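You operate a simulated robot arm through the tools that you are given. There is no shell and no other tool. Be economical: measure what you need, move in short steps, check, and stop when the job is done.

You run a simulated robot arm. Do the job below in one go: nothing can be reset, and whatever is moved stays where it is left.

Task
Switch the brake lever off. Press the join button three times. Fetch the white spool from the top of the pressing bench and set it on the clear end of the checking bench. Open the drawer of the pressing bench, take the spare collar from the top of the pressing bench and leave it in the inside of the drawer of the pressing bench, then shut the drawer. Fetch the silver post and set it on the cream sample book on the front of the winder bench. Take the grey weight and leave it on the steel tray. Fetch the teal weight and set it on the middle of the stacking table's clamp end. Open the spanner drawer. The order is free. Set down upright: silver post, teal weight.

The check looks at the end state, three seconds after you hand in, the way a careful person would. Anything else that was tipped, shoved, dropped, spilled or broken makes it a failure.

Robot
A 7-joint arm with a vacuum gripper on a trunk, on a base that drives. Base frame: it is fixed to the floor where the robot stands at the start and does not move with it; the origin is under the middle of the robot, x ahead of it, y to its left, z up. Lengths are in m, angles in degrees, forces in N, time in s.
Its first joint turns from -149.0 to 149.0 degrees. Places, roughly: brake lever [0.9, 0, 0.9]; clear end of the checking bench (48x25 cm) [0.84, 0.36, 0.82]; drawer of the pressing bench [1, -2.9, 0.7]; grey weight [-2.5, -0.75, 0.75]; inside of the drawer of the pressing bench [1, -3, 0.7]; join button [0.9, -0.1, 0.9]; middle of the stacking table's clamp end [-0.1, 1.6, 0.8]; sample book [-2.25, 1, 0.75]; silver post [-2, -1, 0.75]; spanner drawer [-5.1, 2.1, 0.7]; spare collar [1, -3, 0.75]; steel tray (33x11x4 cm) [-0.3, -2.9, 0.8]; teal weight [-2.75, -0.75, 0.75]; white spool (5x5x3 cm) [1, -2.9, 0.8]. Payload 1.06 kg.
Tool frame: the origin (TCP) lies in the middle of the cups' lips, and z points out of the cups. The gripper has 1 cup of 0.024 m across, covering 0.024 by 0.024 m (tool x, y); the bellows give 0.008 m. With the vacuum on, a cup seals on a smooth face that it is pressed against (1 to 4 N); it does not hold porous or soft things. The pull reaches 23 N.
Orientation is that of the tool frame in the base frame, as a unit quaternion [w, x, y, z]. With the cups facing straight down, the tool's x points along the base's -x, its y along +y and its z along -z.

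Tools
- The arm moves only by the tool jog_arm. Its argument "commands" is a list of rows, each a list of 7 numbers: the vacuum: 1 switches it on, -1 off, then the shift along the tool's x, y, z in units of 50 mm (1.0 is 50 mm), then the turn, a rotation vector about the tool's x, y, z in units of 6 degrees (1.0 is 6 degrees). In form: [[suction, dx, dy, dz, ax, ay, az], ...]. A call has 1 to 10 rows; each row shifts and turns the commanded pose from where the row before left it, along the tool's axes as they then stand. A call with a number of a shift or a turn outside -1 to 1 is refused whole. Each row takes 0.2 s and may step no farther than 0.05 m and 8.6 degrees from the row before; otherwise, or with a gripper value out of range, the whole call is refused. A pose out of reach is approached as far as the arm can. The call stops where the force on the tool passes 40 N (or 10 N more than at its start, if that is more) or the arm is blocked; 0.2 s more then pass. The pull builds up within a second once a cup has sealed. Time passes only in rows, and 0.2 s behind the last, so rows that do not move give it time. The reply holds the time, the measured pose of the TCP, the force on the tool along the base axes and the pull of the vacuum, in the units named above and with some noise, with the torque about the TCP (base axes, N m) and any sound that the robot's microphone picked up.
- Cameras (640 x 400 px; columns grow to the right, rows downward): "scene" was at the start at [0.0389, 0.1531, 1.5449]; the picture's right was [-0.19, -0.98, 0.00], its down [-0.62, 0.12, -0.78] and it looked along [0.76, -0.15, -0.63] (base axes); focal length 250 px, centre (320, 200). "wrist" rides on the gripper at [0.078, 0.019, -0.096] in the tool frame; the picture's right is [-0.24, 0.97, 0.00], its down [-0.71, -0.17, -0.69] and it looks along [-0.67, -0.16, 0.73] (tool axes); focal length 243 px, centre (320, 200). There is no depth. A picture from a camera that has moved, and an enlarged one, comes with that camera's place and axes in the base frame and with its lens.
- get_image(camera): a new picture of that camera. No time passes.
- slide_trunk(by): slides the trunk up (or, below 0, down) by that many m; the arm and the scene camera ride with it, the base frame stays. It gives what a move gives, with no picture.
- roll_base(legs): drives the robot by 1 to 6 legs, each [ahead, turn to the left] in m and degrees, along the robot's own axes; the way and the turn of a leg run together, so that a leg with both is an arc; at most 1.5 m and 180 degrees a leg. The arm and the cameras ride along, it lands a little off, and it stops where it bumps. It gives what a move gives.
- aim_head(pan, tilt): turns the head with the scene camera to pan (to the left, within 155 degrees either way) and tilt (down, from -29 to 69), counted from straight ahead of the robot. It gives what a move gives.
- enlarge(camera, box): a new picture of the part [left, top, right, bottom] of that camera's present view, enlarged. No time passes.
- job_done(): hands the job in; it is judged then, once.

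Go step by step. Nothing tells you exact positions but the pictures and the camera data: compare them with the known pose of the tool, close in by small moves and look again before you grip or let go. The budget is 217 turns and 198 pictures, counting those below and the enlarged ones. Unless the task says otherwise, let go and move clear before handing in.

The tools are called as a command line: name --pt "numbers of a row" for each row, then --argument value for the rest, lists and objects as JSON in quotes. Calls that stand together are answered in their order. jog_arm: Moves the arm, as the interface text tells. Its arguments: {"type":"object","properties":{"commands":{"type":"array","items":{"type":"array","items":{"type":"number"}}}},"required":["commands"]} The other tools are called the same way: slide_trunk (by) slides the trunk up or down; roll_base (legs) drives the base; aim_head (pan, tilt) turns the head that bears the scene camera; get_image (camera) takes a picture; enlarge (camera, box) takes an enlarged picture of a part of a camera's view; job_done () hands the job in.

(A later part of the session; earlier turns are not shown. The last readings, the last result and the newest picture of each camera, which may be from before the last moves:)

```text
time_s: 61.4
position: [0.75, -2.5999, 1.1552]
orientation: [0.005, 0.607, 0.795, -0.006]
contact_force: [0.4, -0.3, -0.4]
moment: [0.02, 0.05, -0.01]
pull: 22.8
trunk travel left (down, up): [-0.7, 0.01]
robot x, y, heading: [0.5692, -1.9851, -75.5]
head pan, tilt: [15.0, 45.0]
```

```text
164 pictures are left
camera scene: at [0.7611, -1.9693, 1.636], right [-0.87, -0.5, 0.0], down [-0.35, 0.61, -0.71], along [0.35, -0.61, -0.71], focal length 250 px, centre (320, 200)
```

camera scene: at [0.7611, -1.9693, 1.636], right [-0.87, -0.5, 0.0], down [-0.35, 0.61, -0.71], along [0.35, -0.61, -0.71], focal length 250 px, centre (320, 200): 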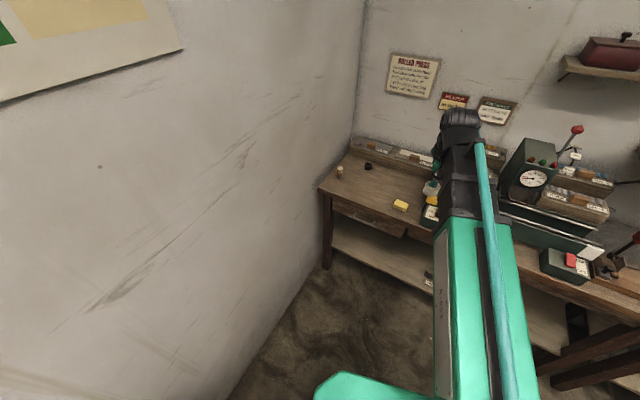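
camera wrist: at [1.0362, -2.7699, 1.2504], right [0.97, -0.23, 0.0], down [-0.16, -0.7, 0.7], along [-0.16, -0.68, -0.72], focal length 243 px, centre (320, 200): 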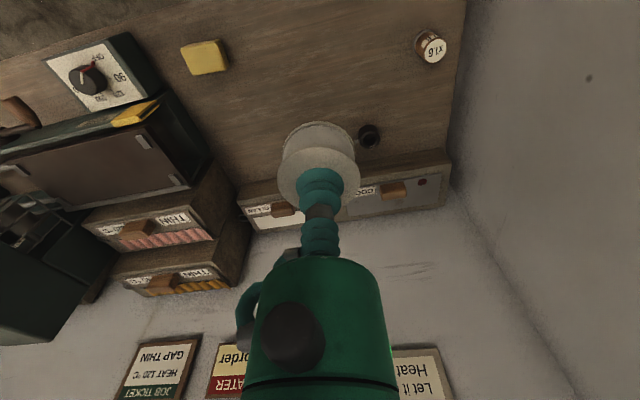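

Something blocked the base at the rear. Let me look behind-left before moving.

aim_head --pan 140 --tilt 50

get_image --camera "scene"

aim_head --pan -145 --tilt 50

get_image --camera "scene"

```text
time_s: 63.5
position: [0.7493, -2.5997, 1.1552]
orientation: [0.005, 0.606, 0.795, -0.005]
contact_force: [-0.8, 0.0, 0.6]
moment: [-0.01, 0.0, -0.01]
pull: 22.6
trunk travel left (down, up): [-0.7, 0.01]
robot x, y, heading: [0.5678, -1.9876, -75.0]
head pan, tilt: [140.0, 50.0]
```

```text
163 pictures are left
camera scene: at [0.7531, -1.8287, 1.6291], right [0.91, -0.42, 0.0], down [-0.33, -0.69, -0.64], along [0.27, 0.58, -0.77], focal length 250 px, centre (320, 200)
```

scene: 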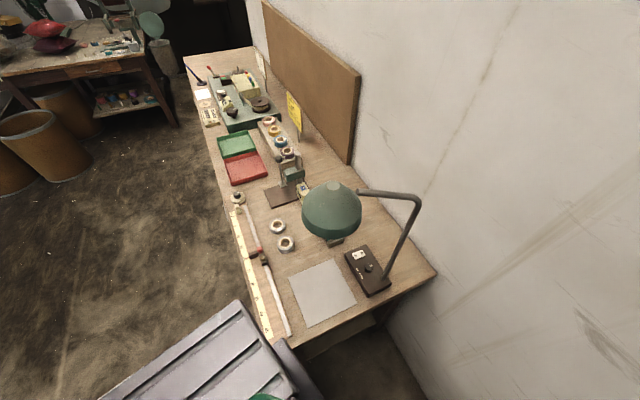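

```text
time_s: 67.4
position: [0.749, -2.6007, 1.1553]
orientation: [0.006, 0.607, 0.795, -0.005]
contact_force: [0.1, 0.4, -0.6]
moment: [0.01, 0.01, -0.01]
pull: 22.7
trunk travel left (down, up): [-0.7, 0.01]
robot x, y, heading: [0.5655, -1.9852, -75.3]
head pan, tilt: [-145.0, 50.0]
```

```text
162 pictures are left
camera scene: at [0.6615, -1.8488, 1.6291], right [0.64, 0.77, 0.0], down [0.59, -0.49, -0.64], along [-0.49, 0.41, -0.77], focal length 250 px, centre (320, 200)
```

scene: 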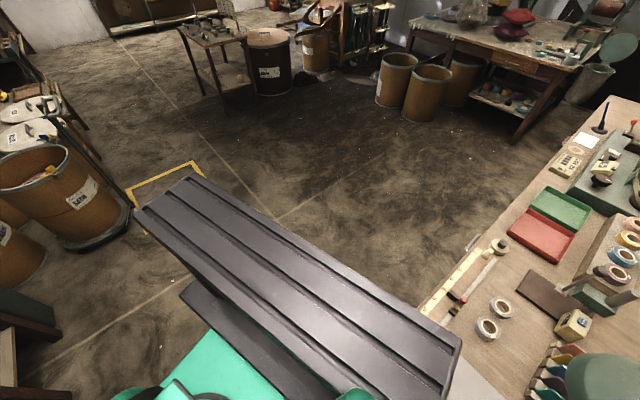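

My rear deck corner grazed the checking bench's end corner; nothing on it moved. I'll go forward a bit, turn left in place to clear it, then reverse away diagonally.

roll_base --legs '[[0.13, 0], [0, 30], [-0.5, 0]]'

```text
time_s: 72.7
position: [0.7143, -2.1965, 1.1555]
orientation: [0.006, 0.376, 0.927, -0.004]
contact_force: [-0.6, 0.0, -1.0]
moment: [-0.01, -0.01, 0.0]
pull: 23.3
trunk travel left (down, up): [-0.7, 0.01]
robot x, y, heading: [0.2429, -1.7581, -44.7]
head pan, tilt: [-145.0, 50.0]
```

roll_base --legs '[[0, -35], [-1.4, 0], [-0.3, 0], [0, 80], [0.12, 0]]'

aim_head --pan 15 --tilt 45

get_image --camera "scene"

get_image --camera "wrist"

```text
time_s: 87.3
position: [0.6954, -0.0509, 1.1538]
orientation: [0.006, -0.015, 1.0, -0.001]
contact_force: [0.2, 0.5, -0.7]
moment: [-0.01, 0.0, -0.05]
pull: 22.6
trunk travel left (down, up): [-0.7, 0.01]
robot x, y, heading: [0.0544, -0.0832, 1.4]
head pan, tilt: [-145.0, 50.0]
```

```text
time_s: 89.7
position: [0.6954, -0.0513, 1.1557]
orientation: [0.006, -0.016, 1.0, -0.001]
contact_force: [0.4, 0.8, 0.3]
moment: [-0.01, 0.01, 0.01]
pull: 22.9
trunk travel left (down, up): [-0.7, 0.01]
robot x, y, heading: [0.0553, -0.088, 1.5]
head pan, tilt: [15.0, 45.0]
```

```text
161 pictures are left
camera scene: at [0.0834, 0.1075, 1.636], right [0.28, -0.96, 0.0], down [-0.68, -0.2, -0.71], along [0.68, 0.2, -0.71], focal length 250 px, centre (320, 200)
```

scene: 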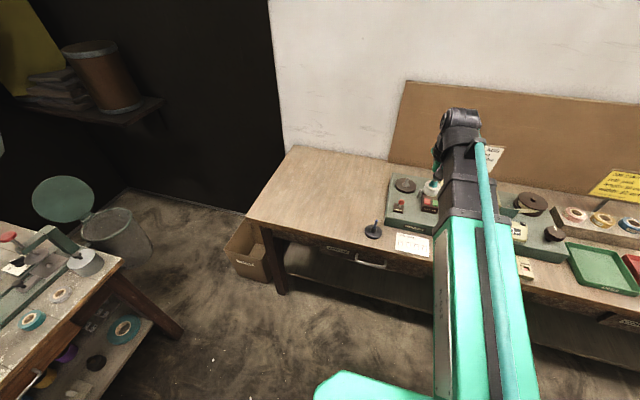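

```text
160 pictures are left
camera wrist: at [0.6161, -0.0356, 1.2514], right [0.2, 0.98, 0.0], down [0.7, -0.15, 0.69], along [0.68, -0.14, -0.72], focal length 243 px, centre (320, 200)
```

wrist: 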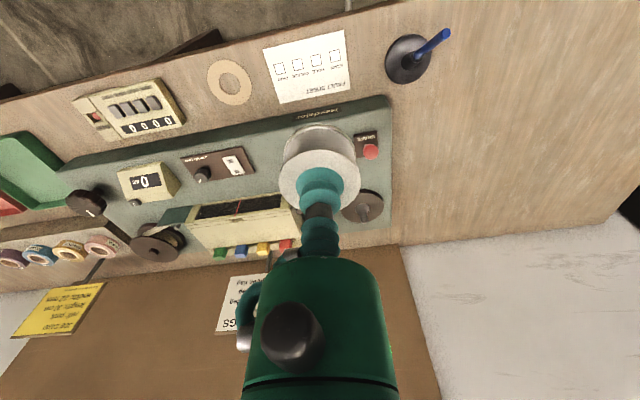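

I'm back at the checking bench; its left half is clear around (0.82, 0.36). I'll carry the spool over there.

jog_arm --pt "1 -0.23 0.91 0 0 0 0" --pt "1 -0.23 0.91 0 0 0 0" --pt "1 -0.23 0.91 0 0 0 0" --pt "1 -0.23 0.91 0 0 0 0" --pt "1 -0.23 0.91 0 0 0 0" --pt "1 -0.23 0.91 0 0 0 0" --pt "1 -0.23 0.91 0 0 0 0" --pt "1 -0.23 0.91 0 0 0 0" --pt "1 -0.23 0.91 0 0 0 0"

jog_arm --pt "1 0 0 0.9 0 0 0" --pt "1 0 0 0.9 0 0 0" --pt "1 0 0 0.9 0 0 0" --pt "1 0 0 0.9 0 0 0" --pt "1 0 0 0.9 0 0 0"

get_image --camera "wrist"

get_image --camera "scene"

```text
time_s: 91.7
position: [0.7851, 0.3626, 1.1557]
orientation: [0.007, -0.016, 1.0, 0.0]
contact_force: [-0.2, -0.1, -0.6]
moment: [0.01, -0.01, 0.02]
pull: 23.2
trunk travel left (down, up): [-0.7, 0.01]
robot x, y, heading: [0.0509, -0.0845, 1.4]
head pan, tilt: [15.0, 45.0]
```

```text
time_s: 92.9
position: [0.7894, 0.3607, 0.9301]
orientation: [0.007, -0.016, 1.0, -0.001]
contact_force: [-0.1, 0.3, 0.1]
moment: [-0.02, -0.01, 0.0]
pull: 22.9
trunk travel left (down, up): [-0.7, 0.01]
robot x, y, heading: [0.0539, -0.0856, 1.5]
head pan, tilt: [15.0, 45.0]
```

```text
159 pictures are left
camera wrist: at [0.7102, 0.3765, 1.0268], right [0.2, 0.98, 0.0], down [0.7, -0.15, 0.7], along [0.68, -0.14, -0.72], focal length 243 px, centre (320, 200)
```

wrist: 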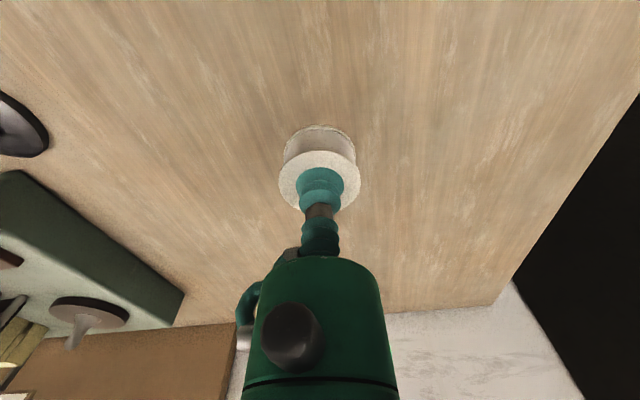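

```text
158 pictures are left
camera scene: at [0.0836, 0.1077, 1.6361], right [0.28, -0.96, 0.0], down [-0.68, -0.2, -0.71], along [0.68, 0.2, -0.71], focal length 250 px, centre (320, 200)
```

scene: 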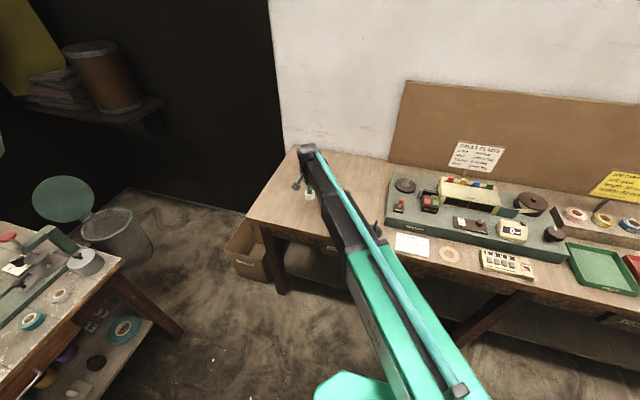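

The spot below is clear. I'll shift slightly forward and lower until contact.

jog_arm --pt "1 -0.6 0 0.5 0 0 0" --pt "1 0 0 0.5 0 0 0" --pt "1 0 0 0.3 0 0 0" --pt "1 0 0 0.1 0 0 0" --pt "1 0 0 0.1 0 0 0"

jog_arm --pt "1 0 0 0.06 0 0 0" --pt "1 0 0 0.06 0 0 0"

```text
time_s: 94.1
position: [0.8197, 0.362, 0.857]
orientation: [0.007, -0.016, 1.0, -0.001]
contact_force: [-0.7, -0.3, -0.6]
moment: [0.01, -0.01, 0.02]
pull: 22.5
trunk travel left (down, up): [-0.7, 0.01]
robot x, y, heading: [0.0541, -0.0873, 1.4]
head pan, tilt: [15.0, 45.0]
```

```text
time_s: 94.7
position: [0.8199, 0.3625, 0.8512]
orientation: [0.007, -0.015, 1.0, 0.0]
contact_force: [0.4, 0.1, -0.7]
moment: [0.0, 0.0, -0.01]
pull: 23.2
trunk travel left (down, up): [-0.7, 0.01]
robot x, y, heading: [0.0535, -0.0863, 1.7]
head pan, tilt: [15.0, 45.0]
```

jog_arm --pt "1 0 0 0.08 0 0 0" --pt "1 0 0 0.08 0 0 0"

get_image --camera "wrist"

```text
time_s: 95.3
position: [0.8209, 0.362, 0.8446]
orientation: [0.008, -0.016, 1.0, 0.0]
contact_force: [2.8, 2.1, 16.6]
moment: [0.03, 0.04, 0.0]
pull: 23.4
trunk travel left (down, up): [-0.7, 0.01]
robot x, y, heading: [0.0545, -0.0848, 1.6]
head pan, tilt: [15.0, 45.0]
```

```text
157 pictures are left
camera wrist: at [0.7406, 0.3777, 0.9409], right [0.2, 0.98, 0.0], down [0.7, -0.15, 0.7], along [0.68, -0.14, -0.72], focal length 243 px, centre (320, 200)
```

wrist: 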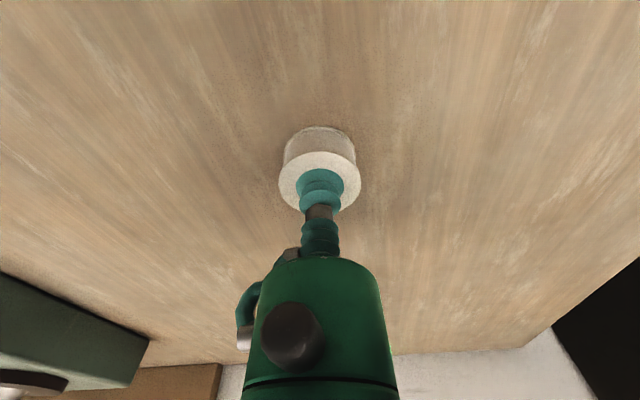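

Contact: the spool stands on the bench. I ease off, release the vacuum and lift.

jog_arm --pt "1 0 0 -0.06 0 0 0" --pt "-1 0 0 0 0 0 0" --pt "-1 0 0 0 0 0 0" --pt "-1 0 0 0 0 0 0" --pt "-1 0 0 0 0 0 0"

jog_arm --pt "-1 0 0 -0.3 0 0 0" --pt "-1 0 0 -0.9 0 0 0" --pt "-1 0 0 -0.9 0 0 0" --pt "-1 0 0 -0.9 0 0 0" --pt "-1 0 0 -0.9 0 0 0" --pt "-1 0 0 -0.9 0 0 0" --pt "-1 0 0 -0.9 0 0 0" --pt "-1 0 0 -0.9 0 0 0"

get_image --camera "wrist"

```text
time_s: 96.5
position: [0.8197, 0.3607, 0.8468]
orientation: [0.007, -0.016, 1.0, -0.001]
contact_force: [-0.2, -0.1, 0.6]
moment: [-0.02, 0.05, -0.01]
pull: 0.1
trunk travel left (down, up): [-0.7, 0.01]
robot x, y, heading: [0.058, -0.0818, 1.4]
head pan, tilt: [15.0, 45.0]
```

```text
time_s: 98.3
position: [0.8154, 0.3617, 1.175]
orientation: [0.007, -0.015, 1.0, -0.001]
contact_force: [-0.7, 0.5, -0.2]
moment: [0.01, 0.02, 0.0]
pull: 0.1
trunk travel left (down, up): [-0.7, 0.01]
robot x, y, heading: [0.0548, -0.0884, 1.6]
head pan, tilt: [15.0, 45.0]
```

```text
156 pictures are left
camera wrist: at [0.7365, 0.377, 1.2718], right [0.2, 0.98, 0.0], down [0.7, -0.15, 0.69], along [0.68, -0.14, -0.72], focal length 243 px, centre (320, 200)
```

wrist: 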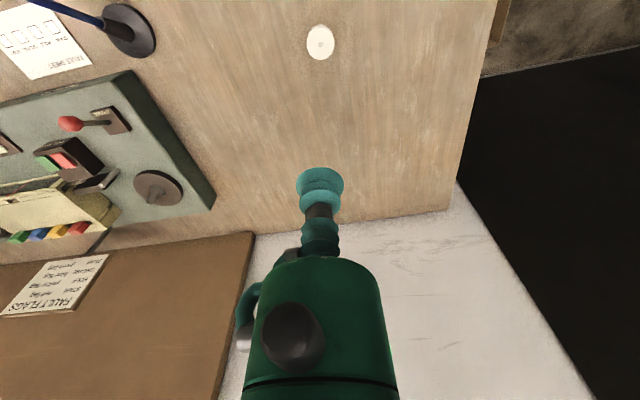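

Spool is standing in place. Next: fold the arm in and drive round to the south side of the post table at about (-2.4, -0.8).

jog_arm --pt "-1 0.25 -0.91 0 0 0 0" --pt "-1 0.25 -0.91 0 0 0 0" --pt "-1 0.25 -0.91 0 0 0 0" --pt "-1 0.25 -0.91 0 0 0 0" --pt "-1 0.25 -0.91 0 0 0 0" --pt "-1 0.25 -0.91 0 0 0 0" --pt "-1 0.25 -0.91 0 0 0 0" --pt "-1 0.25 -0.91 0 0 0 0" --pt "-1 0.25 -0.91 0 0 0 0"

roll_base --legs '[[0, -135], [1.2, 0]]'

aim_head --pan -25 --tilt 25

get_image --camera "scene"

aim_head --pan 25 --tilt 25

get_image --camera "scene"

```text
time_s: 100.3
position: [0.7157, -0.0519, 1.1755]
orientation: [0.007, -0.016, 1.0, -0.001]
contact_force: [0.1, -0.4, 0.5]
moment: [0.0, 0.02, 0.0]
pull: 0.0
trunk travel left (down, up): [-0.7, 0.01]
robot x, y, heading: [0.0529, -0.0826, 1.4]
head pan, tilt: [15.0, 45.0]
```

```text
time_s: 111.9
position: [-1.1984, -1.4542, 1.1756]
orientation: [0.002, 0.916, 0.401, -0.007]
contact_force: [1.2, -0.5, 0.6]
moment: [-0.01, 0.02, 0.0]
pull: 0.1
trunk travel left (down, up): [-0.7, 0.01]
robot x, y, heading: [-0.7533, -0.9577, -133.2]
head pan, tilt: [15.0, 45.0]
```

```text
time_s: 113.0
position: [-1.1974, -1.4537, 1.1755]
orientation: [0.002, 0.916, 0.4, -0.007]
contact_force: [1.2, -1.5, 0.3]
moment: [-0.01, 0.01, -0.01]
pull: 0.1
trunk travel left (down, up): [-0.7, 0.01]
robot x, y, heading: [-0.7584, -0.962, -133.2]
head pan, tilt: [-25.0, 25.0]
```

```text
155 pictures are left
camera scene: at [-0.6877, -1.0787, 1.6666], right [-0.37, 0.93, 0.0], down [0.39, 0.16, -0.91], along [-0.84, -0.34, -0.42], focal length 250 px, centre (320, 200)
```

scene: 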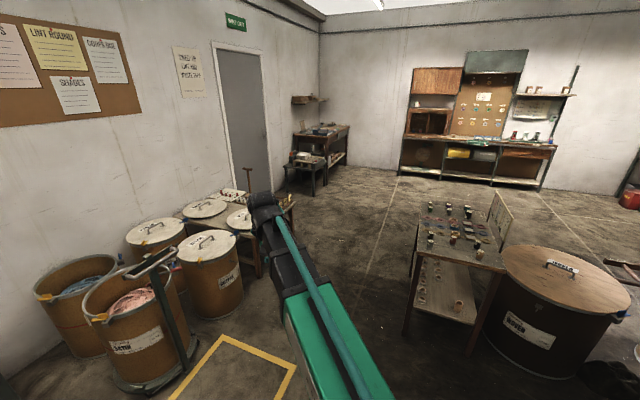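

```text
time_s: 114.2
position: [-1.198, -1.454, 1.176]
orientation: [0.002, 0.916, 0.401, -0.006]
contact_force: [0.3, 0.0, 0.0]
moment: [-0.01, 0.01, 0.0]
pull: 0.1
trunk travel left (down, up): [-0.7, 0.01]
robot x, y, heading: [-0.7555, -0.9622, -133.2]
head pan, tilt: [25.0, 25.0]
```

```text
154 pictures are left
camera scene: at [-0.631, -1.1319, 1.6666], right [-0.95, 0.31, 0.0], down [0.13, 0.4, -0.91], along [-0.28, -0.86, -0.42], focal length 250 px, centre (320, 200)
```

scene: 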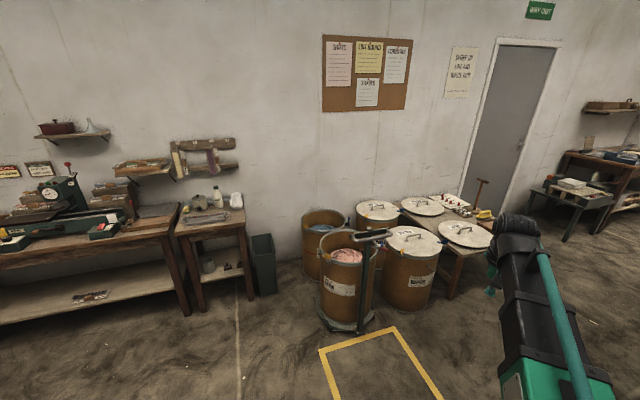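

The table corner and drums are located; I'll drive between them at y≈-1.6, then turn to face the post table.

roll_base --legs '[[0, -4], [0.94, 0], [0, -43], [0.9, 0]]'

aim_head --pan -60 --tilt 40

get_image --camera "scene"

```text
time_s: 125.8
position: [-3.0048, -1.5936, 1.1758]
orientation: [0.0, 1.0, -0.001, -0.008]
contact_force: [-0.5, -0.4, -0.6]
moment: [-0.03, -0.03, 0.0]
pull: 0.1
trunk travel left (down, up): [-0.7, 0.01]
robot x, y, heading: [-2.344, -1.591, 179.6]
head pan, tilt: [25.0, 25.0]
```

```text
time_s: 127.4
position: [-3.0048, -1.596, 1.175]
orientation: [-0.001, 1.0, -0.001, -0.006]
contact_force: [0.1, -0.6, -0.3]
moment: [0.03, -0.03, -0.04]
pull: 0.0
trunk travel left (down, up): [-0.7, 0.01]
robot x, y, heading: [-2.3475, -1.5847, 179.4]
head pan, tilt: [-60.0, 40.0]
```

```text
153 pictures are left
camera scene: at [-2.3414, -1.6819, 1.6433], right [0.87, 0.49, 0.0], down [0.32, -0.56, -0.77], along [-0.38, 0.67, -0.64], focal length 250 px, centre (320, 200)
```

scene: 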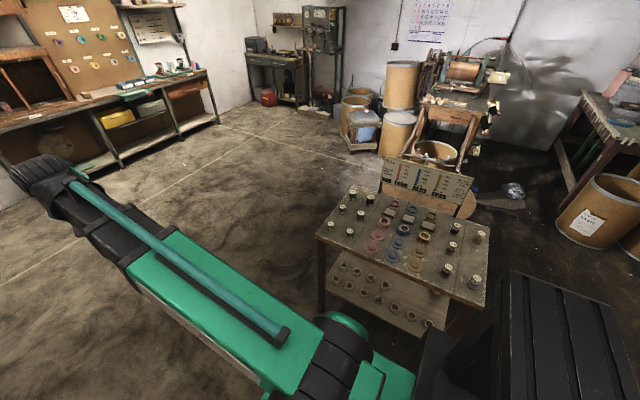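

roll_base --legs '[[0, -90]]'

aim_head --pan 20 --tilt 50

get_image --camera "scene"

get_image --camera "wrist"

```text
time_s: 131.6
position: [-2.356, -0.9233, 1.1749]
orientation: [-0.006, 0.708, -0.706, -0.005]
contact_force: [-0.2, 0.2, 0.3]
moment: [-0.01, 0.01, 0.0]
pull: 0.0
trunk travel left (down, up): [-0.7, 0.01]
robot x, y, heading: [-2.3457, -1.5866, 89.6]
head pan, tilt: [-60.0, 40.0]
```

```text
time_s: 133.2
position: [-2.3569, -0.9238, 1.1752]
orientation: [-0.006, 0.709, -0.705, -0.005]
contact_force: [0.2, -0.1, -1.5]
moment: [0.01, 0.0, -0.01]
pull: 0.1
trunk travel left (down, up): [-0.7, 0.01]
robot x, y, heading: [-2.3445, -1.5889, 89.8]
head pan, tilt: [20.0, 50.0]
```

```text
152 pictures are left
camera scene: at [-2.5393, -1.5574, 1.6291], right [0.94, 0.34, 0.0], down [0.26, -0.72, -0.64], along [-0.22, 0.6, -0.77], focal length 250 px, centre (320, 200)
```

scene: 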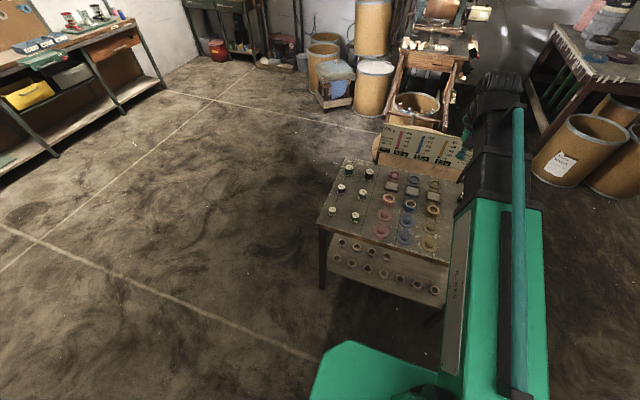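

```text
151 pictures are left
camera wrist: at [-2.3742, -1.0031, 1.2713], right [-0.97, 0.23, 0.0], down [0.17, 0.7, 0.69], along [0.16, 0.68, -0.72], focal length 243 px, centre (320, 200)
```

wrist: 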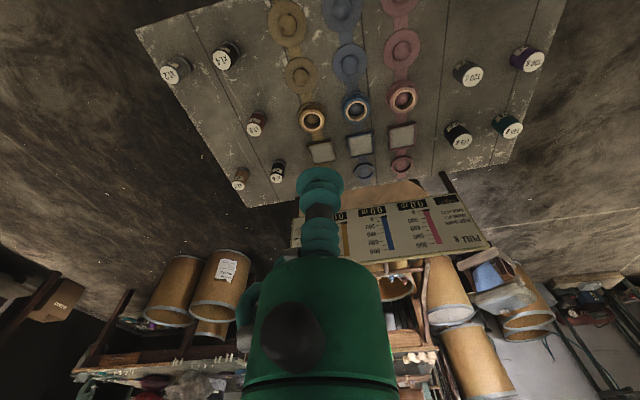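

enlarge --camera "wrist" --box '[130, 0, 350, 200]'

enlarge --camera "wrist" --box '[340, 0, 580, 200]'

enlarge --camera "scene" --box '[300, 110, 480, 270]'

```text
2.00 times, centred on (240, 100) of wrist
camera zoom: at [-2.3742, -1.0031, 1.2713], right [-0.97, 0.23, 0.0], down [0.17, 0.7, 0.69], along [0.16, 0.68, -0.72], focal length 485 px, centre (480, 400)
```

zoom: 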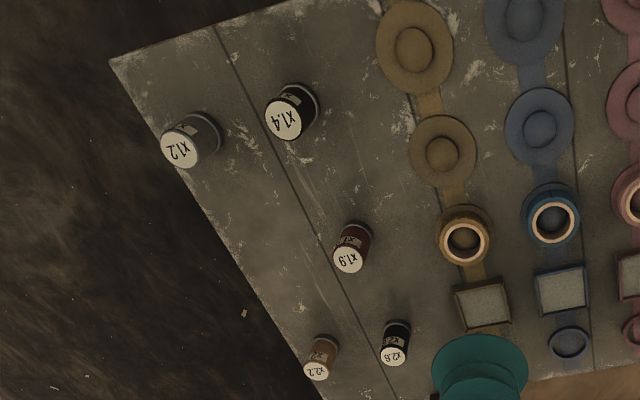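

```text
2.00 times, centred on (460, 100) of wrist
camera zoom: at [-2.3742, -1.0031, 1.2713], right [-0.97, 0.23, 0.0], down [0.17, 0.7, 0.69], along [0.16, 0.68, -0.72], focal length 485 px, centre (40, 400)
```

zoom: 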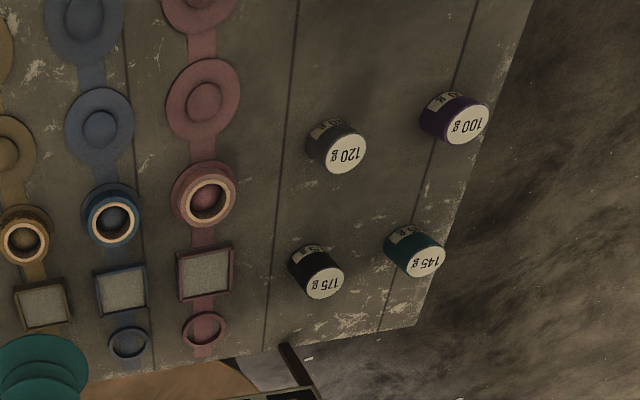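

```text
2.50 times, centred on (390, 190) of scene
camera zoom: at [-2.5393, -1.5574, 1.6291], right [0.94, 0.34, 0.0], down [0.26, -0.72, -0.64], along [-0.22, 0.6, -0.77], focal length 626 px, centre (145, 225)
```

zoom: 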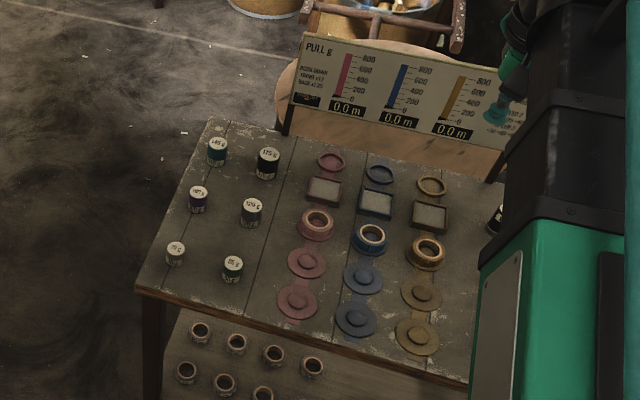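

The teal weight (145 g) is at about (-2.719, -0.656, top 0.79), the grey one (120 g) at (-2.617, -0.79). I'll roll 0.15 m closer and put the tool above the teal weight.

roll_base --legs '[[0.15, 0]]'

jog_arm --pt "-1 -0.236 0.72 0.48 0 0 0" --pt "-1 -0.236 0.72 0.48 0 0 0" --pt "-1 -0.236 0.72 0.48 0 0 0" --pt "-1 -0.236 0.72 0.48 0 0 0" --pt "-1 -0.236 0.72 0.48 0 0 0" --pt "-1 -0.236 0.72 0.48 0 0 0" --pt "-1 -0.236 0.72 0.48 0 0 0" --pt "-1 -0.236 0.72 0.48 0 0 0" --pt "-1 -0.236 0.72 0.48 0 0 0" --pt "-1 -0.236 0.72 0.48 0 0 0"

get_image --camera "wrist"

enlarge --camera "scene" --box '[280, 130, 480, 280]'

```text
time_s: 134.5
position: [-2.3554, -0.7705, 1.1738]
orientation: [-0.005, 0.708, -0.706, -0.004]
contact_force: [-0.3, 0.8, 0.5]
moment: [0.01, 0.01, 0.04]
pull: 0.1
trunk travel left (down, up): [-0.7, 0.01]
robot x, y, heading: [-2.3441, -1.4323, 89.8]
head pan, tilt: [20.0, 50.0]
```

```text
time_s: 136.7
position: [-2.7178, -0.6509, 0.9357]
orientation: [-0.006, 0.708, -0.707, -0.004]
contact_force: [-0.2, 0.3, 0.0]
moment: [0.0, -0.01, -0.03]
pull: 0.0
trunk travel left (down, up): [-0.7, 0.01]
robot x, y, heading: [-2.3454, -1.4346, 89.9]
head pan, tilt: [20.0, 50.0]
```

```text
147 pictures are left
camera wrist: at [-2.7354, -0.7314, 1.0324], right [-0.97, 0.23, 0.0], down [0.17, 0.7, 0.7], along [0.16, 0.68, -0.72], focal length 243 px, centre (320, 200)
```

wrist: 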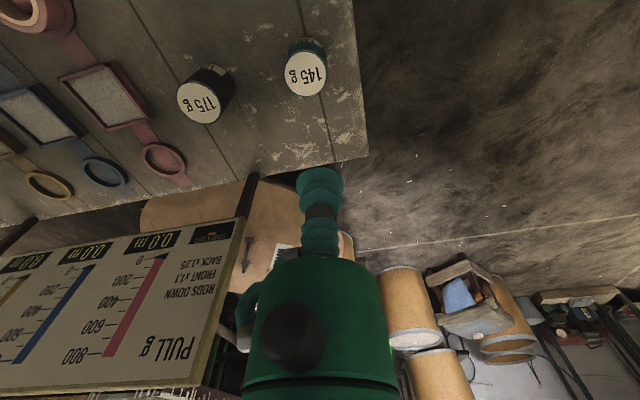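

```text
2.67 times, centred on (380, 205) of scene
camera zoom: at [-2.5394, -1.4063, 1.629], right [0.94, 0.34, 0.0], down [0.26, -0.72, -0.64], along [-0.22, 0.6, -0.77], focal length 667 px, centre (160, 187)
```

zoom: 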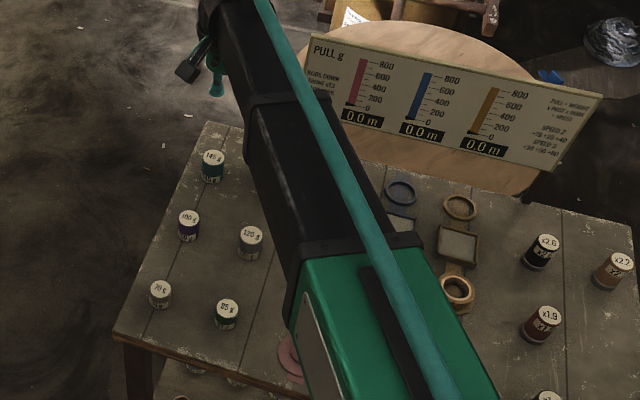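

Refined teal top: about (-2.711, -0.666, 0.80). I'll shift and descend partway, then look again.

jog_arm --pt "-1 0.3 -0.14 0.5 0 0 0" --pt "-1 0 0 0.8 0 0 0" --pt "-1 0 0 0.5 0 0 0"

get_image --camera "wrist"

enlarge --camera "scene" --box '[300, 140, 420, 230]'

```text
time_s: 137.5
position: [-2.7093, -0.6664, 0.846]
orientation: [-0.007, 0.708, -0.706, -0.005]
contact_force: [0.1, 0.6, 0.2]
moment: [0.04, -0.01, 0.04]
pull: 0.1
trunk travel left (down, up): [-0.7, 0.01]
robot x, y, heading: [-2.3417, -1.4312, 89.8]
head pan, tilt: [20.0, 50.0]
```

```text
145 pictures are left
camera wrist: at [-2.7271, -0.7454, 0.9419], right [-0.97, 0.23, 0.0], down [0.17, 0.7, 0.69], along [0.16, 0.68, -0.72], focal length 243 px, centre (320, 200)
```

wrist: 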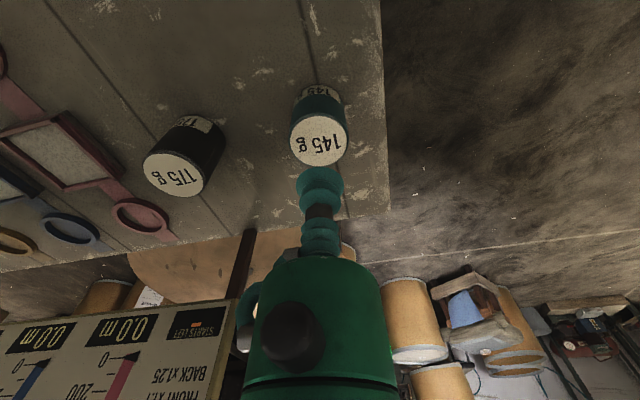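

```text
4.44 times, centred on (360, 185) of scene
camera zoom: at [-2.5388, -1.4065, 1.6291], right [0.94, 0.34, 0.0], down [0.26, -0.72, -0.64], along [-0.22, 0.6, -0.77], focal length 1112 px, centre (142, 267)
```

zoom: 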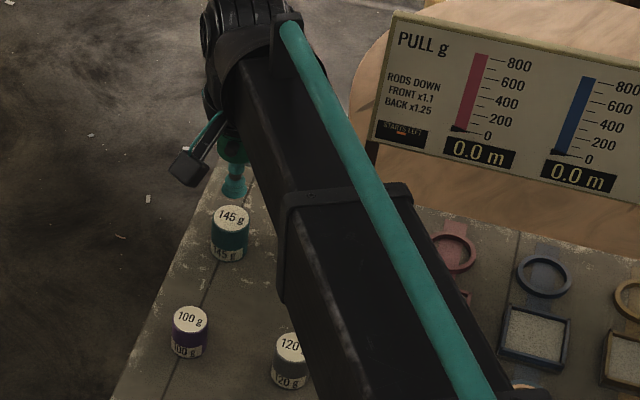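

The tool is lined up over the teal weight. I'll descend with vacuum on.

jog_arm --pt "1 0 0 0.5 0 0 0" --pt "1 0 0 0.2 0 0 0" --pt "1 0 0 0.1 0 0 0" --pt "1 0 0 0.1 0 0 0"

jog_arm --pt "1 0 0 0.08 0 0 0" --pt "1 0 0 0.06 0 0 0" --pt "1 0 0 0 0 0 0"

```text
time_s: 138.5
position: [-2.708, -0.6628, 0.8044]
orientation: [-0.006, 0.708, -0.707, -0.006]
contact_force: [-3.3, 6.9, 19.5]
moment: [-0.11, 0.04, -0.01]
pull: 22.8
trunk travel left (down, up): [-0.7, 0.01]
robot x, y, heading: [-2.3457, -1.434, 89.7]
head pan, tilt: [20.0, 50.0]
```

```text
time_s: 139.2
position: [-2.708, -0.6639, 0.7998]
orientation: [-0.008, 0.708, -0.706, -0.008]
contact_force: [-0.9, 1.6, 18.5]
moment: [-0.11, -0.06, -0.03]
pull: 22.8
trunk travel left (down, up): [-0.7, 0.01]
robot x, y, heading: [-2.3355, -1.4387, 89.9]
head pan, tilt: [20.0, 50.0]
stopped in row 3: the force on the tool passed its limit at 41 N (the readings are from after the stop); the commanded pose is now the measured one
```

Sealed on the teal weight (a bit firm, but fine). I'll lift it and bring the arm to the front.

jog_arm --pt "1 0 0 -0.3 0 0 0" --pt "1 0 0 -0.9 0 0 0" --pt "1 0 0 -0.9 0 0 0" --pt "1 0 0 -0.9 0 0 0" --pt "1 0 0 -0.9 0 0 0" --pt "1 0 0 -0.9 0 0 0" --pt "1 0 0 -0.9 0 0 0" --pt "1 0 0 -0.9 0 0 0"

get_image --camera "wrist"

jog_arm --pt "1 0.28 -0.9 0 0 0 0" --pt "1 0.28 -0.9 0 0 0 0" --pt "1 0.28 -0.9 0 0 0 0" --pt "1 0.28 -0.9 0 0 0 0" --pt "1 0.28 -0.9 0 0 0 0" --pt "1 0.28 -0.9 0 0 0 0" --pt "1 0.28 -0.9 0 0 0 0" --pt "1 0.28 -0.9 0 0 0 0"

roll_base --legs '[[-0.15, 0], [0, -90], [0.9, 0], [0, 50], [1.1, 0]]'

```text
time_s: 141.0
position: [-2.7078, -0.6702, 1.1274]
orientation: [-0.006, 0.708, -0.706, -0.006]
contact_force: [0.3, -0.4, -1.6]
moment: [-0.01, -0.03, 0.02]
pull: 23.1
trunk travel left (down, up): [-0.7, 0.01]
robot x, y, heading: [-2.3443, -1.4344, 89.4]
head pan, tilt: [20.0, 50.0]
```

```text
143 pictures are left
camera wrist: at [-2.7253, -0.7499, 1.2235], right [-0.97, 0.23, 0.0], down [0.17, 0.7, 0.7], along [0.16, 0.68, -0.72], focal length 243 px, centre (320, 200)
```

wrist: 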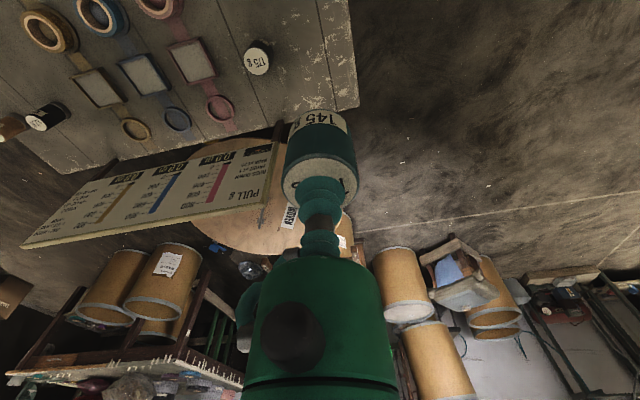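

```text
time_s: 142.8
position: [-2.3478, -0.7809, 1.1251]
orientation: [-0.006, 0.708, -0.706, -0.006]
contact_force: [-0.8, 0.8, -0.9]
moment: [0.02, -0.01, 0.01]
pull: 23.1
trunk travel left (down, up): [-0.7, 0.01]
robot x, y, heading: [-2.3459, -1.4311, 89.5]
head pan, tilt: [20.0, 50.0]
```

```text
time_s: 159.9
position: [-0.2802, -0.2766, 1.1251]
orientation: [0.007, -0.413, 0.911, 0.004]
contact_force: [0.3, -0.1, -0.3]
moment: [-0.01, 0.03, 0.01]
pull: 22.8
trunk travel left (down, up): [-0.7, 0.01]
robot x, y, heading: [-0.7097, -0.774, 48.5]
head pan, tilt: [20.0, 50.0]
```

roll_base --legs '[[0.9, 0], [0, 41]]'

aim_head --pan 15 --tilt 30

get_image --camera "scene"

aim_head --pan -20 --tilt 30

get_image --camera "scene"

```text
time_s: 166.6
position: [-0.1098, 0.5569, 1.1233]
orientation: [0.007, -0.705, 0.709, 0.006]
contact_force: [0.8, 1.2, -1.7]
moment: [0.0, 0.02, 0.0]
pull: 23.0
trunk travel left (down, up): [-0.7, 0.01]
robot x, y, heading: [-0.1073, -0.0966, 89.0]
head pan, tilt: [20.0, 50.0]
```

```text
time_s: 167.4
position: [-0.1083, 0.5579, 1.1236]
orientation: [0.006, -0.705, 0.709, 0.007]
contact_force: [0.0, 0.2, -1.6]
moment: [0.01, -0.01, -0.05]
pull: 22.6
trunk travel left (down, up): [-0.7, 0.01]
robot x, y, heading: [-0.1071, -0.0957, 89.4]
head pan, tilt: [15.0, 30.0]
```

```text
142 pictures are left
camera scene: at [-0.3012, -0.0533, 1.6586], right [0.97, 0.25, 0.0], down [0.12, -0.49, -0.87], along [-0.21, 0.84, -0.5], focal length 250 px, centre (320, 200)
```

scene: 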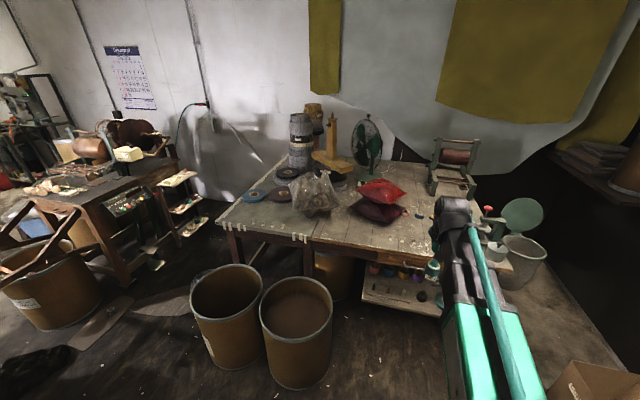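

```text
time_s: 168.4
position: [-0.1097, 0.5578, 1.1251]
orientation: [0.006, -0.706, 0.709, 0.007]
contact_force: [-0.5, -1.5, -1.5]
moment: [-0.01, 0.01, -0.03]
pull: 22.7
trunk travel left (down, up): [-0.7, 0.01]
robot x, y, heading: [-0.1114, -0.0978, 89.3]
head pan, tilt: [-20.0, 30.0]
```

```text
141 pictures are left
camera scene: at [-0.247, -0.0563, 1.6586], right [0.94, -0.35, 0.0], down [-0.18, -0.47, -0.87], along [0.31, 0.81, -0.5], focal length 250 px, centre (320, 200)
```

scene: 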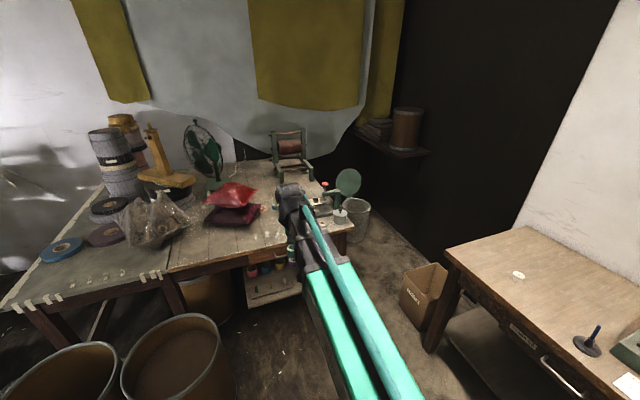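

enlarge --camera "scene" --box '[20, 100, 380, 310]'

enlarge --camera "scene" --box '[180, 110, 380, 260]'

```text
1.78 times, centred on (200, 205) of scene
camera zoom: at [-0.247, -0.0563, 1.6586], right [0.94, -0.35, 0.0], down [-0.18, -0.47, -0.87], along [0.31, 0.81, -0.5], focal length 445 px, centre (533, 191)
```

zoom: 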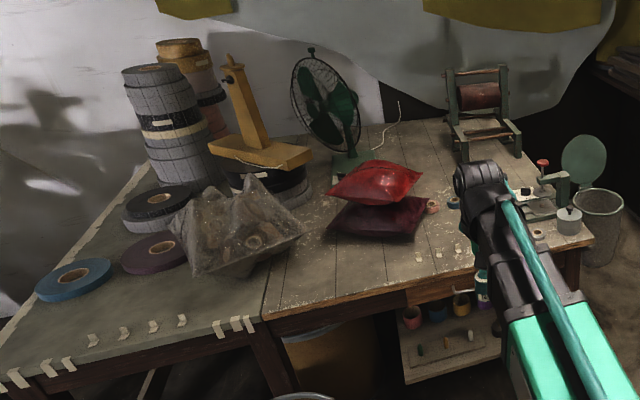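

```text
2.67 times, centred on (280, 185) of scene
camera zoom: at [-0.247, -0.0563, 1.6586], right [0.94, -0.35, 0.0], down [-0.18, -0.47, -0.87], along [0.31, 0.81, -0.5], focal length 667 px, centre (427, 240)
```

zoom: 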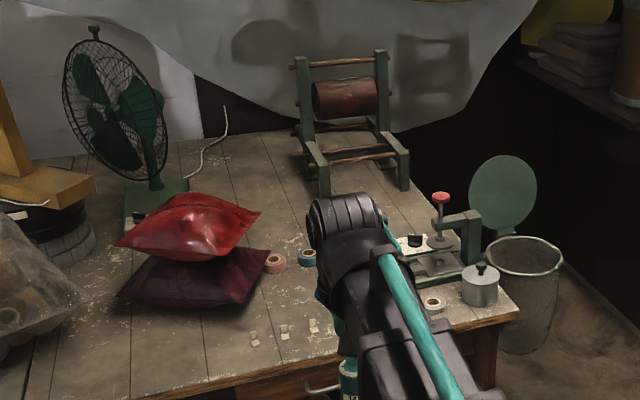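

The clamp end is the right end with the screw clamp; clear spot is around (-0.08, 1.6) between cushion, tapes and roller frame. I'll approach a bit to the right, away from the drums.

roll_base --legs '[[0, -10], [0.62, 0], [0, 10]]'

aim_head --pan 10 --tilt 40

get_image --camera "scene"

get_image --camera "wrist"

```text
time_s: 173.3
position: [-0.0034, 1.1653, 1.1237]
orientation: [-0.006, 0.707, -0.707, -0.007]
contact_force: [-0.4, -0.3, -1.0]
moment: [0.0, -0.06, 0.0]
pull: 23.1
trunk travel left (down, up): [-0.7, 0.01]
robot x, y, heading: [0.0081, 0.5073, 89.8]
head pan, tilt: [-20.0, 30.0]
```

```text
time_s: 174.2
position: [-0.0021, 1.1642, 1.1241]
orientation: [-0.006, 0.707, -0.707, -0.006]
contact_force: [-0.4, 0.4, -2.5]
moment: [-0.02, -0.01, 0.01]
pull: 22.9
trunk travel left (down, up): [-0.7, 0.01]
robot x, y, heading: [0.0054, 0.512, 89.9]
head pan, tilt: [10.0, 40.0]
```

```text
138 pictures are left
camera scene: at [-0.1805, 0.5487, 1.6433], right [0.99, 0.17, 0.0], down [0.11, -0.63, -0.77], along [-0.13, 0.76, -0.64], focal length 250 px, centre (320, 200)
```

scene: 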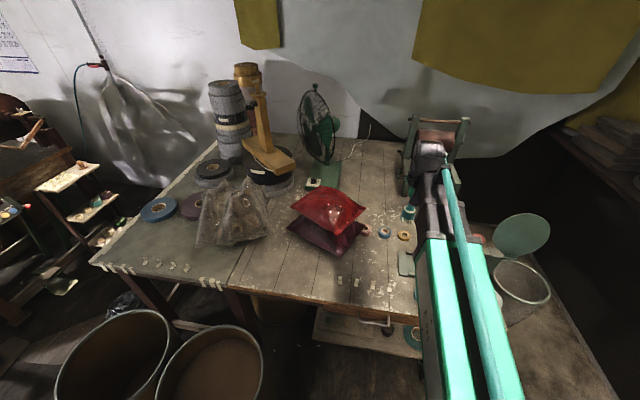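

```text
137 pictures are left
camera wrist: at [-0.0202, 1.0839, 1.2204], right [-0.97, 0.23, 0.0], down [0.17, 0.7, 0.7], along [0.16, 0.68, -0.72], focal length 243 px, centre (320, 200)
```

wrist: 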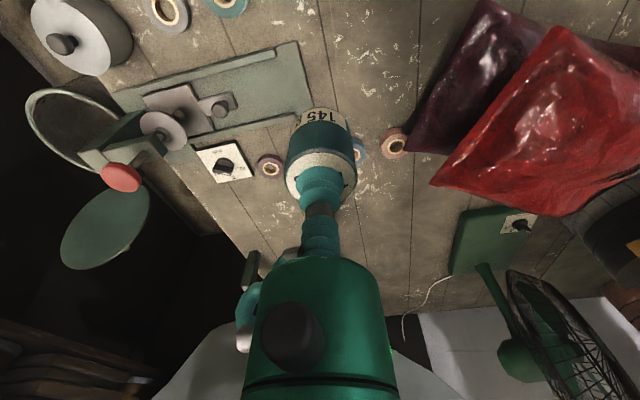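

The spot at (-0.08, 1.58) is bare planks. I'll roll 0.13 m closer and carry the weight over it.

roll_base --legs '[[0.13, 0]]'

jog_arm --pt "1 -0.8 0.22 0 0 0 0" --pt "1 -0.8 0.22 0 0 0 0" --pt "1 -0.8 0.22 0 0 0 0" --pt "1 -0.8 0.22 0 0 0 0" --pt "1 -0.8 0.22 0 0 0 0" --pt "1 -0.8 0.22 0 0 0 0" --pt "1 -0.8 0.22 0 0 0 0"

get_image --camera "wrist"

```text
time_s: 175.5
position: [-0.0021, 1.2951, 1.1238]
orientation: [-0.006, 0.708, -0.706, -0.006]
contact_force: [-0.7, 0.7, -2.0]
moment: [-0.01, 0.0, 0.0]
pull: 23.3
trunk travel left (down, up): [-0.7, 0.01]
robot x, y, heading: [0.0028, 0.6411, 89.6]
head pan, tilt: [10.0, 40.0]
```

```text
time_s: 177.1
position: [-0.0778, 1.5775, 1.1294]
orientation: [0.006, -0.707, 0.707, 0.006]
contact_force: [-0.4, -0.2, -1.7]
moment: [-0.01, 0.0, 0.0]
pull: 22.9
trunk travel left (down, up): [-0.7, 0.01]
robot x, y, heading: [0.0042, 0.6403, 89.5]
head pan, tilt: [10.0, 40.0]
```

```text
136 pictures are left
camera wrist: at [-0.0961, 1.4967, 1.2253], right [-0.97, 0.23, 0.0], down [0.17, 0.7, 0.7], along [0.16, 0.68, -0.72], focal length 243 px, centre (320, 200)
```

wrist: 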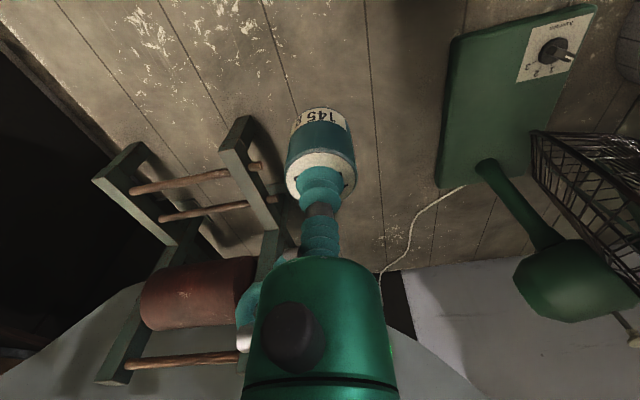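

Clear below. Lowering toward the table.

jog_arm --pt "1 -0.1 0.1 0.9 0 0 0" --pt "1 0 0 0.9 0 0 0" --pt "1 0 0 0.9 0 0 0" --pt "1 0 0 0.9 0 0 0" --pt "1 0 0 0.9 0 0 0" --pt "1 0 0 0.3 0 0 0"

get_image --camera "wrist"

```text
time_s: 178.5
position: [-0.0817, 1.5842, 0.8889]
orientation: [-0.005, 0.708, -0.706, -0.006]
contact_force: [-1.1, 0.8, -1.9]
moment: [-0.04, -0.04, 0.02]
pull: 23.1
trunk travel left (down, up): [-0.7, 0.01]
robot x, y, heading: [0.0017, 0.6403, 89.8]
head pan, tilt: [10.0, 40.0]
```

```text
135 pictures are left
camera wrist: at [-0.1005, 1.5034, 0.9845], right [-0.97, 0.23, 0.0], down [0.17, 0.7, 0.7], along [0.16, 0.68, -0.72], focal length 243 px, centre (320, 200)
```

wrist: 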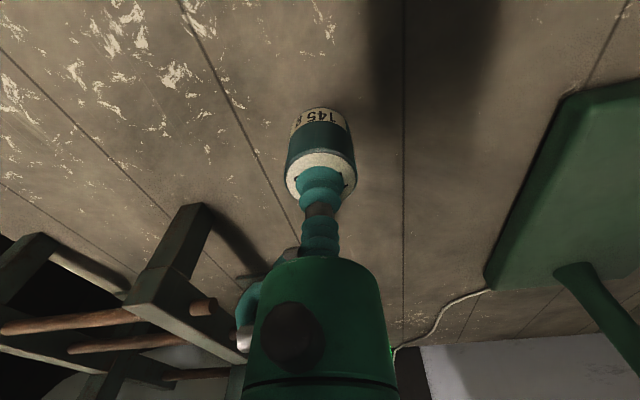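

jog_arm --pt "1 0 0 0.2 0 0 0" --pt "1 0 0 0.1 0 0 0" --pt "1 0 0 0.1 0 0 0"

jog_arm --pt "1 0 0 0.06 0 0 0" --pt "1 0 0 0.06 0 0 0"

```text
time_s: 179.3
position: [-0.0847, 1.5841, 0.8694]
orientation: [-0.007, 0.708, -0.706, -0.006]
contact_force: [2.0, -0.2, -1.4]
moment: [-0.01, 0.02, 0.0]
pull: 22.6
trunk travel left (down, up): [-0.7, 0.01]
robot x, y, heading: [0.0064, 0.6412, 89.6]
head pan, tilt: [10.0, 40.0]
```

```text
time_s: 179.9
position: [-0.0824, 1.5838, 0.8626]
orientation: [-0.006, 0.708, -0.706, -0.006]
contact_force: [0.5, -0.2, -0.7]
moment: [-0.02, -0.02, 0.01]
pull: 22.6
trunk travel left (down, up): [-0.7, 0.01]
robot x, y, heading: [0.0037, 0.6381, 89.8]
head pan, tilt: [10.0, 40.0]
```

jog_arm --pt "1 0 0 0.06 0 0 0" --pt "1 0 0 0.06 0 0 0"

get_image --camera "wrist"

```text
time_s: 180.5
position: [-0.083, 1.5843, 0.8577]
orientation: [-0.007, 0.708, -0.706, -0.006]
contact_force: [0.2, -0.1, -1.9]
moment: [0.0, 0.01, -0.01]
pull: 23.2
trunk travel left (down, up): [-0.7, 0.01]
robot x, y, heading: [0.0083, 0.6385, 89.7]
head pan, tilt: [10.0, 40.0]
```

```text
134 pictures are left
camera wrist: at [-0.1012, 1.5037, 0.9532], right [-0.97, 0.23, 0.0], down [0.17, 0.7, 0.7], along [0.16, 0.68, -0.72], focal length 243 px, centre (320, 200)
```

wrist: 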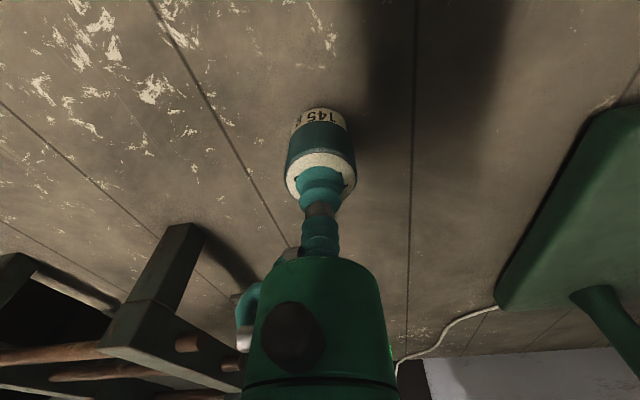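

jog_arm --pt "1 0 0 0.08 0 0 0" --pt "1 0 0 0.06 0 0 0"

jog_arm --pt "1 0 0 0.06 0 0 0" --pt "1 0 0 0.04 0 0 0"

```text
time_s: 181.1
position: [-0.0827, 1.5855, 0.8507]
orientation: [-0.007, 0.708, -0.706, -0.005]
contact_force: [0.3, -0.1, -2.1]
moment: [0.01, 0.01, 0.02]
pull: 22.7
trunk travel left (down, up): [-0.7, 0.01]
robot x, y, heading: [0.005, 0.6358, 89.7]
head pan, tilt: [10.0, 40.0]
```

```text
time_s: 181.7
position: [-0.0822, 1.5844, 0.8447]
orientation: [-0.006, 0.708, -0.706, -0.006]
contact_force: [-0.1, 0.5, -1.9]
moment: [0.0, 0.0, -0.06]
pull: 23.3
trunk travel left (down, up): [-0.7, 0.01]
robot x, y, heading: [0.0079, 0.6439, 89.9]
head pan, tilt: [10.0, 40.0]
```

jog_arm --pt "1 0 0 0.08 0 0 0" --pt "1 0 0 0.06 0 0 0"

jog_arm --pt "1 0 0 0.08 0 0 0" --pt "1 0 0 0.06 0 0 0"

```text
time_s: 182.3
position: [-0.0843, 1.5845, 0.8393]
orientation: [-0.006, 0.708, -0.706, -0.005]
contact_force: [-0.3, 0.6, -1.4]
moment: [0.03, -0.02, 0.01]
pull: 23.3
trunk travel left (down, up): [-0.7, 0.01]
robot x, y, heading: [0.0046, 0.6416, 89.9]
head pan, tilt: [10.0, 40.0]
```

```text
time_s: 182.9
position: [-0.0851, 1.5841, 0.8308]
orientation: [-0.006, 0.708, -0.707, -0.006]
contact_force: [0.3, 0.2, -2.5]
moment: [0.01, 0.03, 0.0]
pull: 22.8
trunk travel left (down, up): [-0.7, 0.01]
robot x, y, heading: [0.0093, 0.6387, 89.5]
head pan, tilt: [10.0, 40.0]
```

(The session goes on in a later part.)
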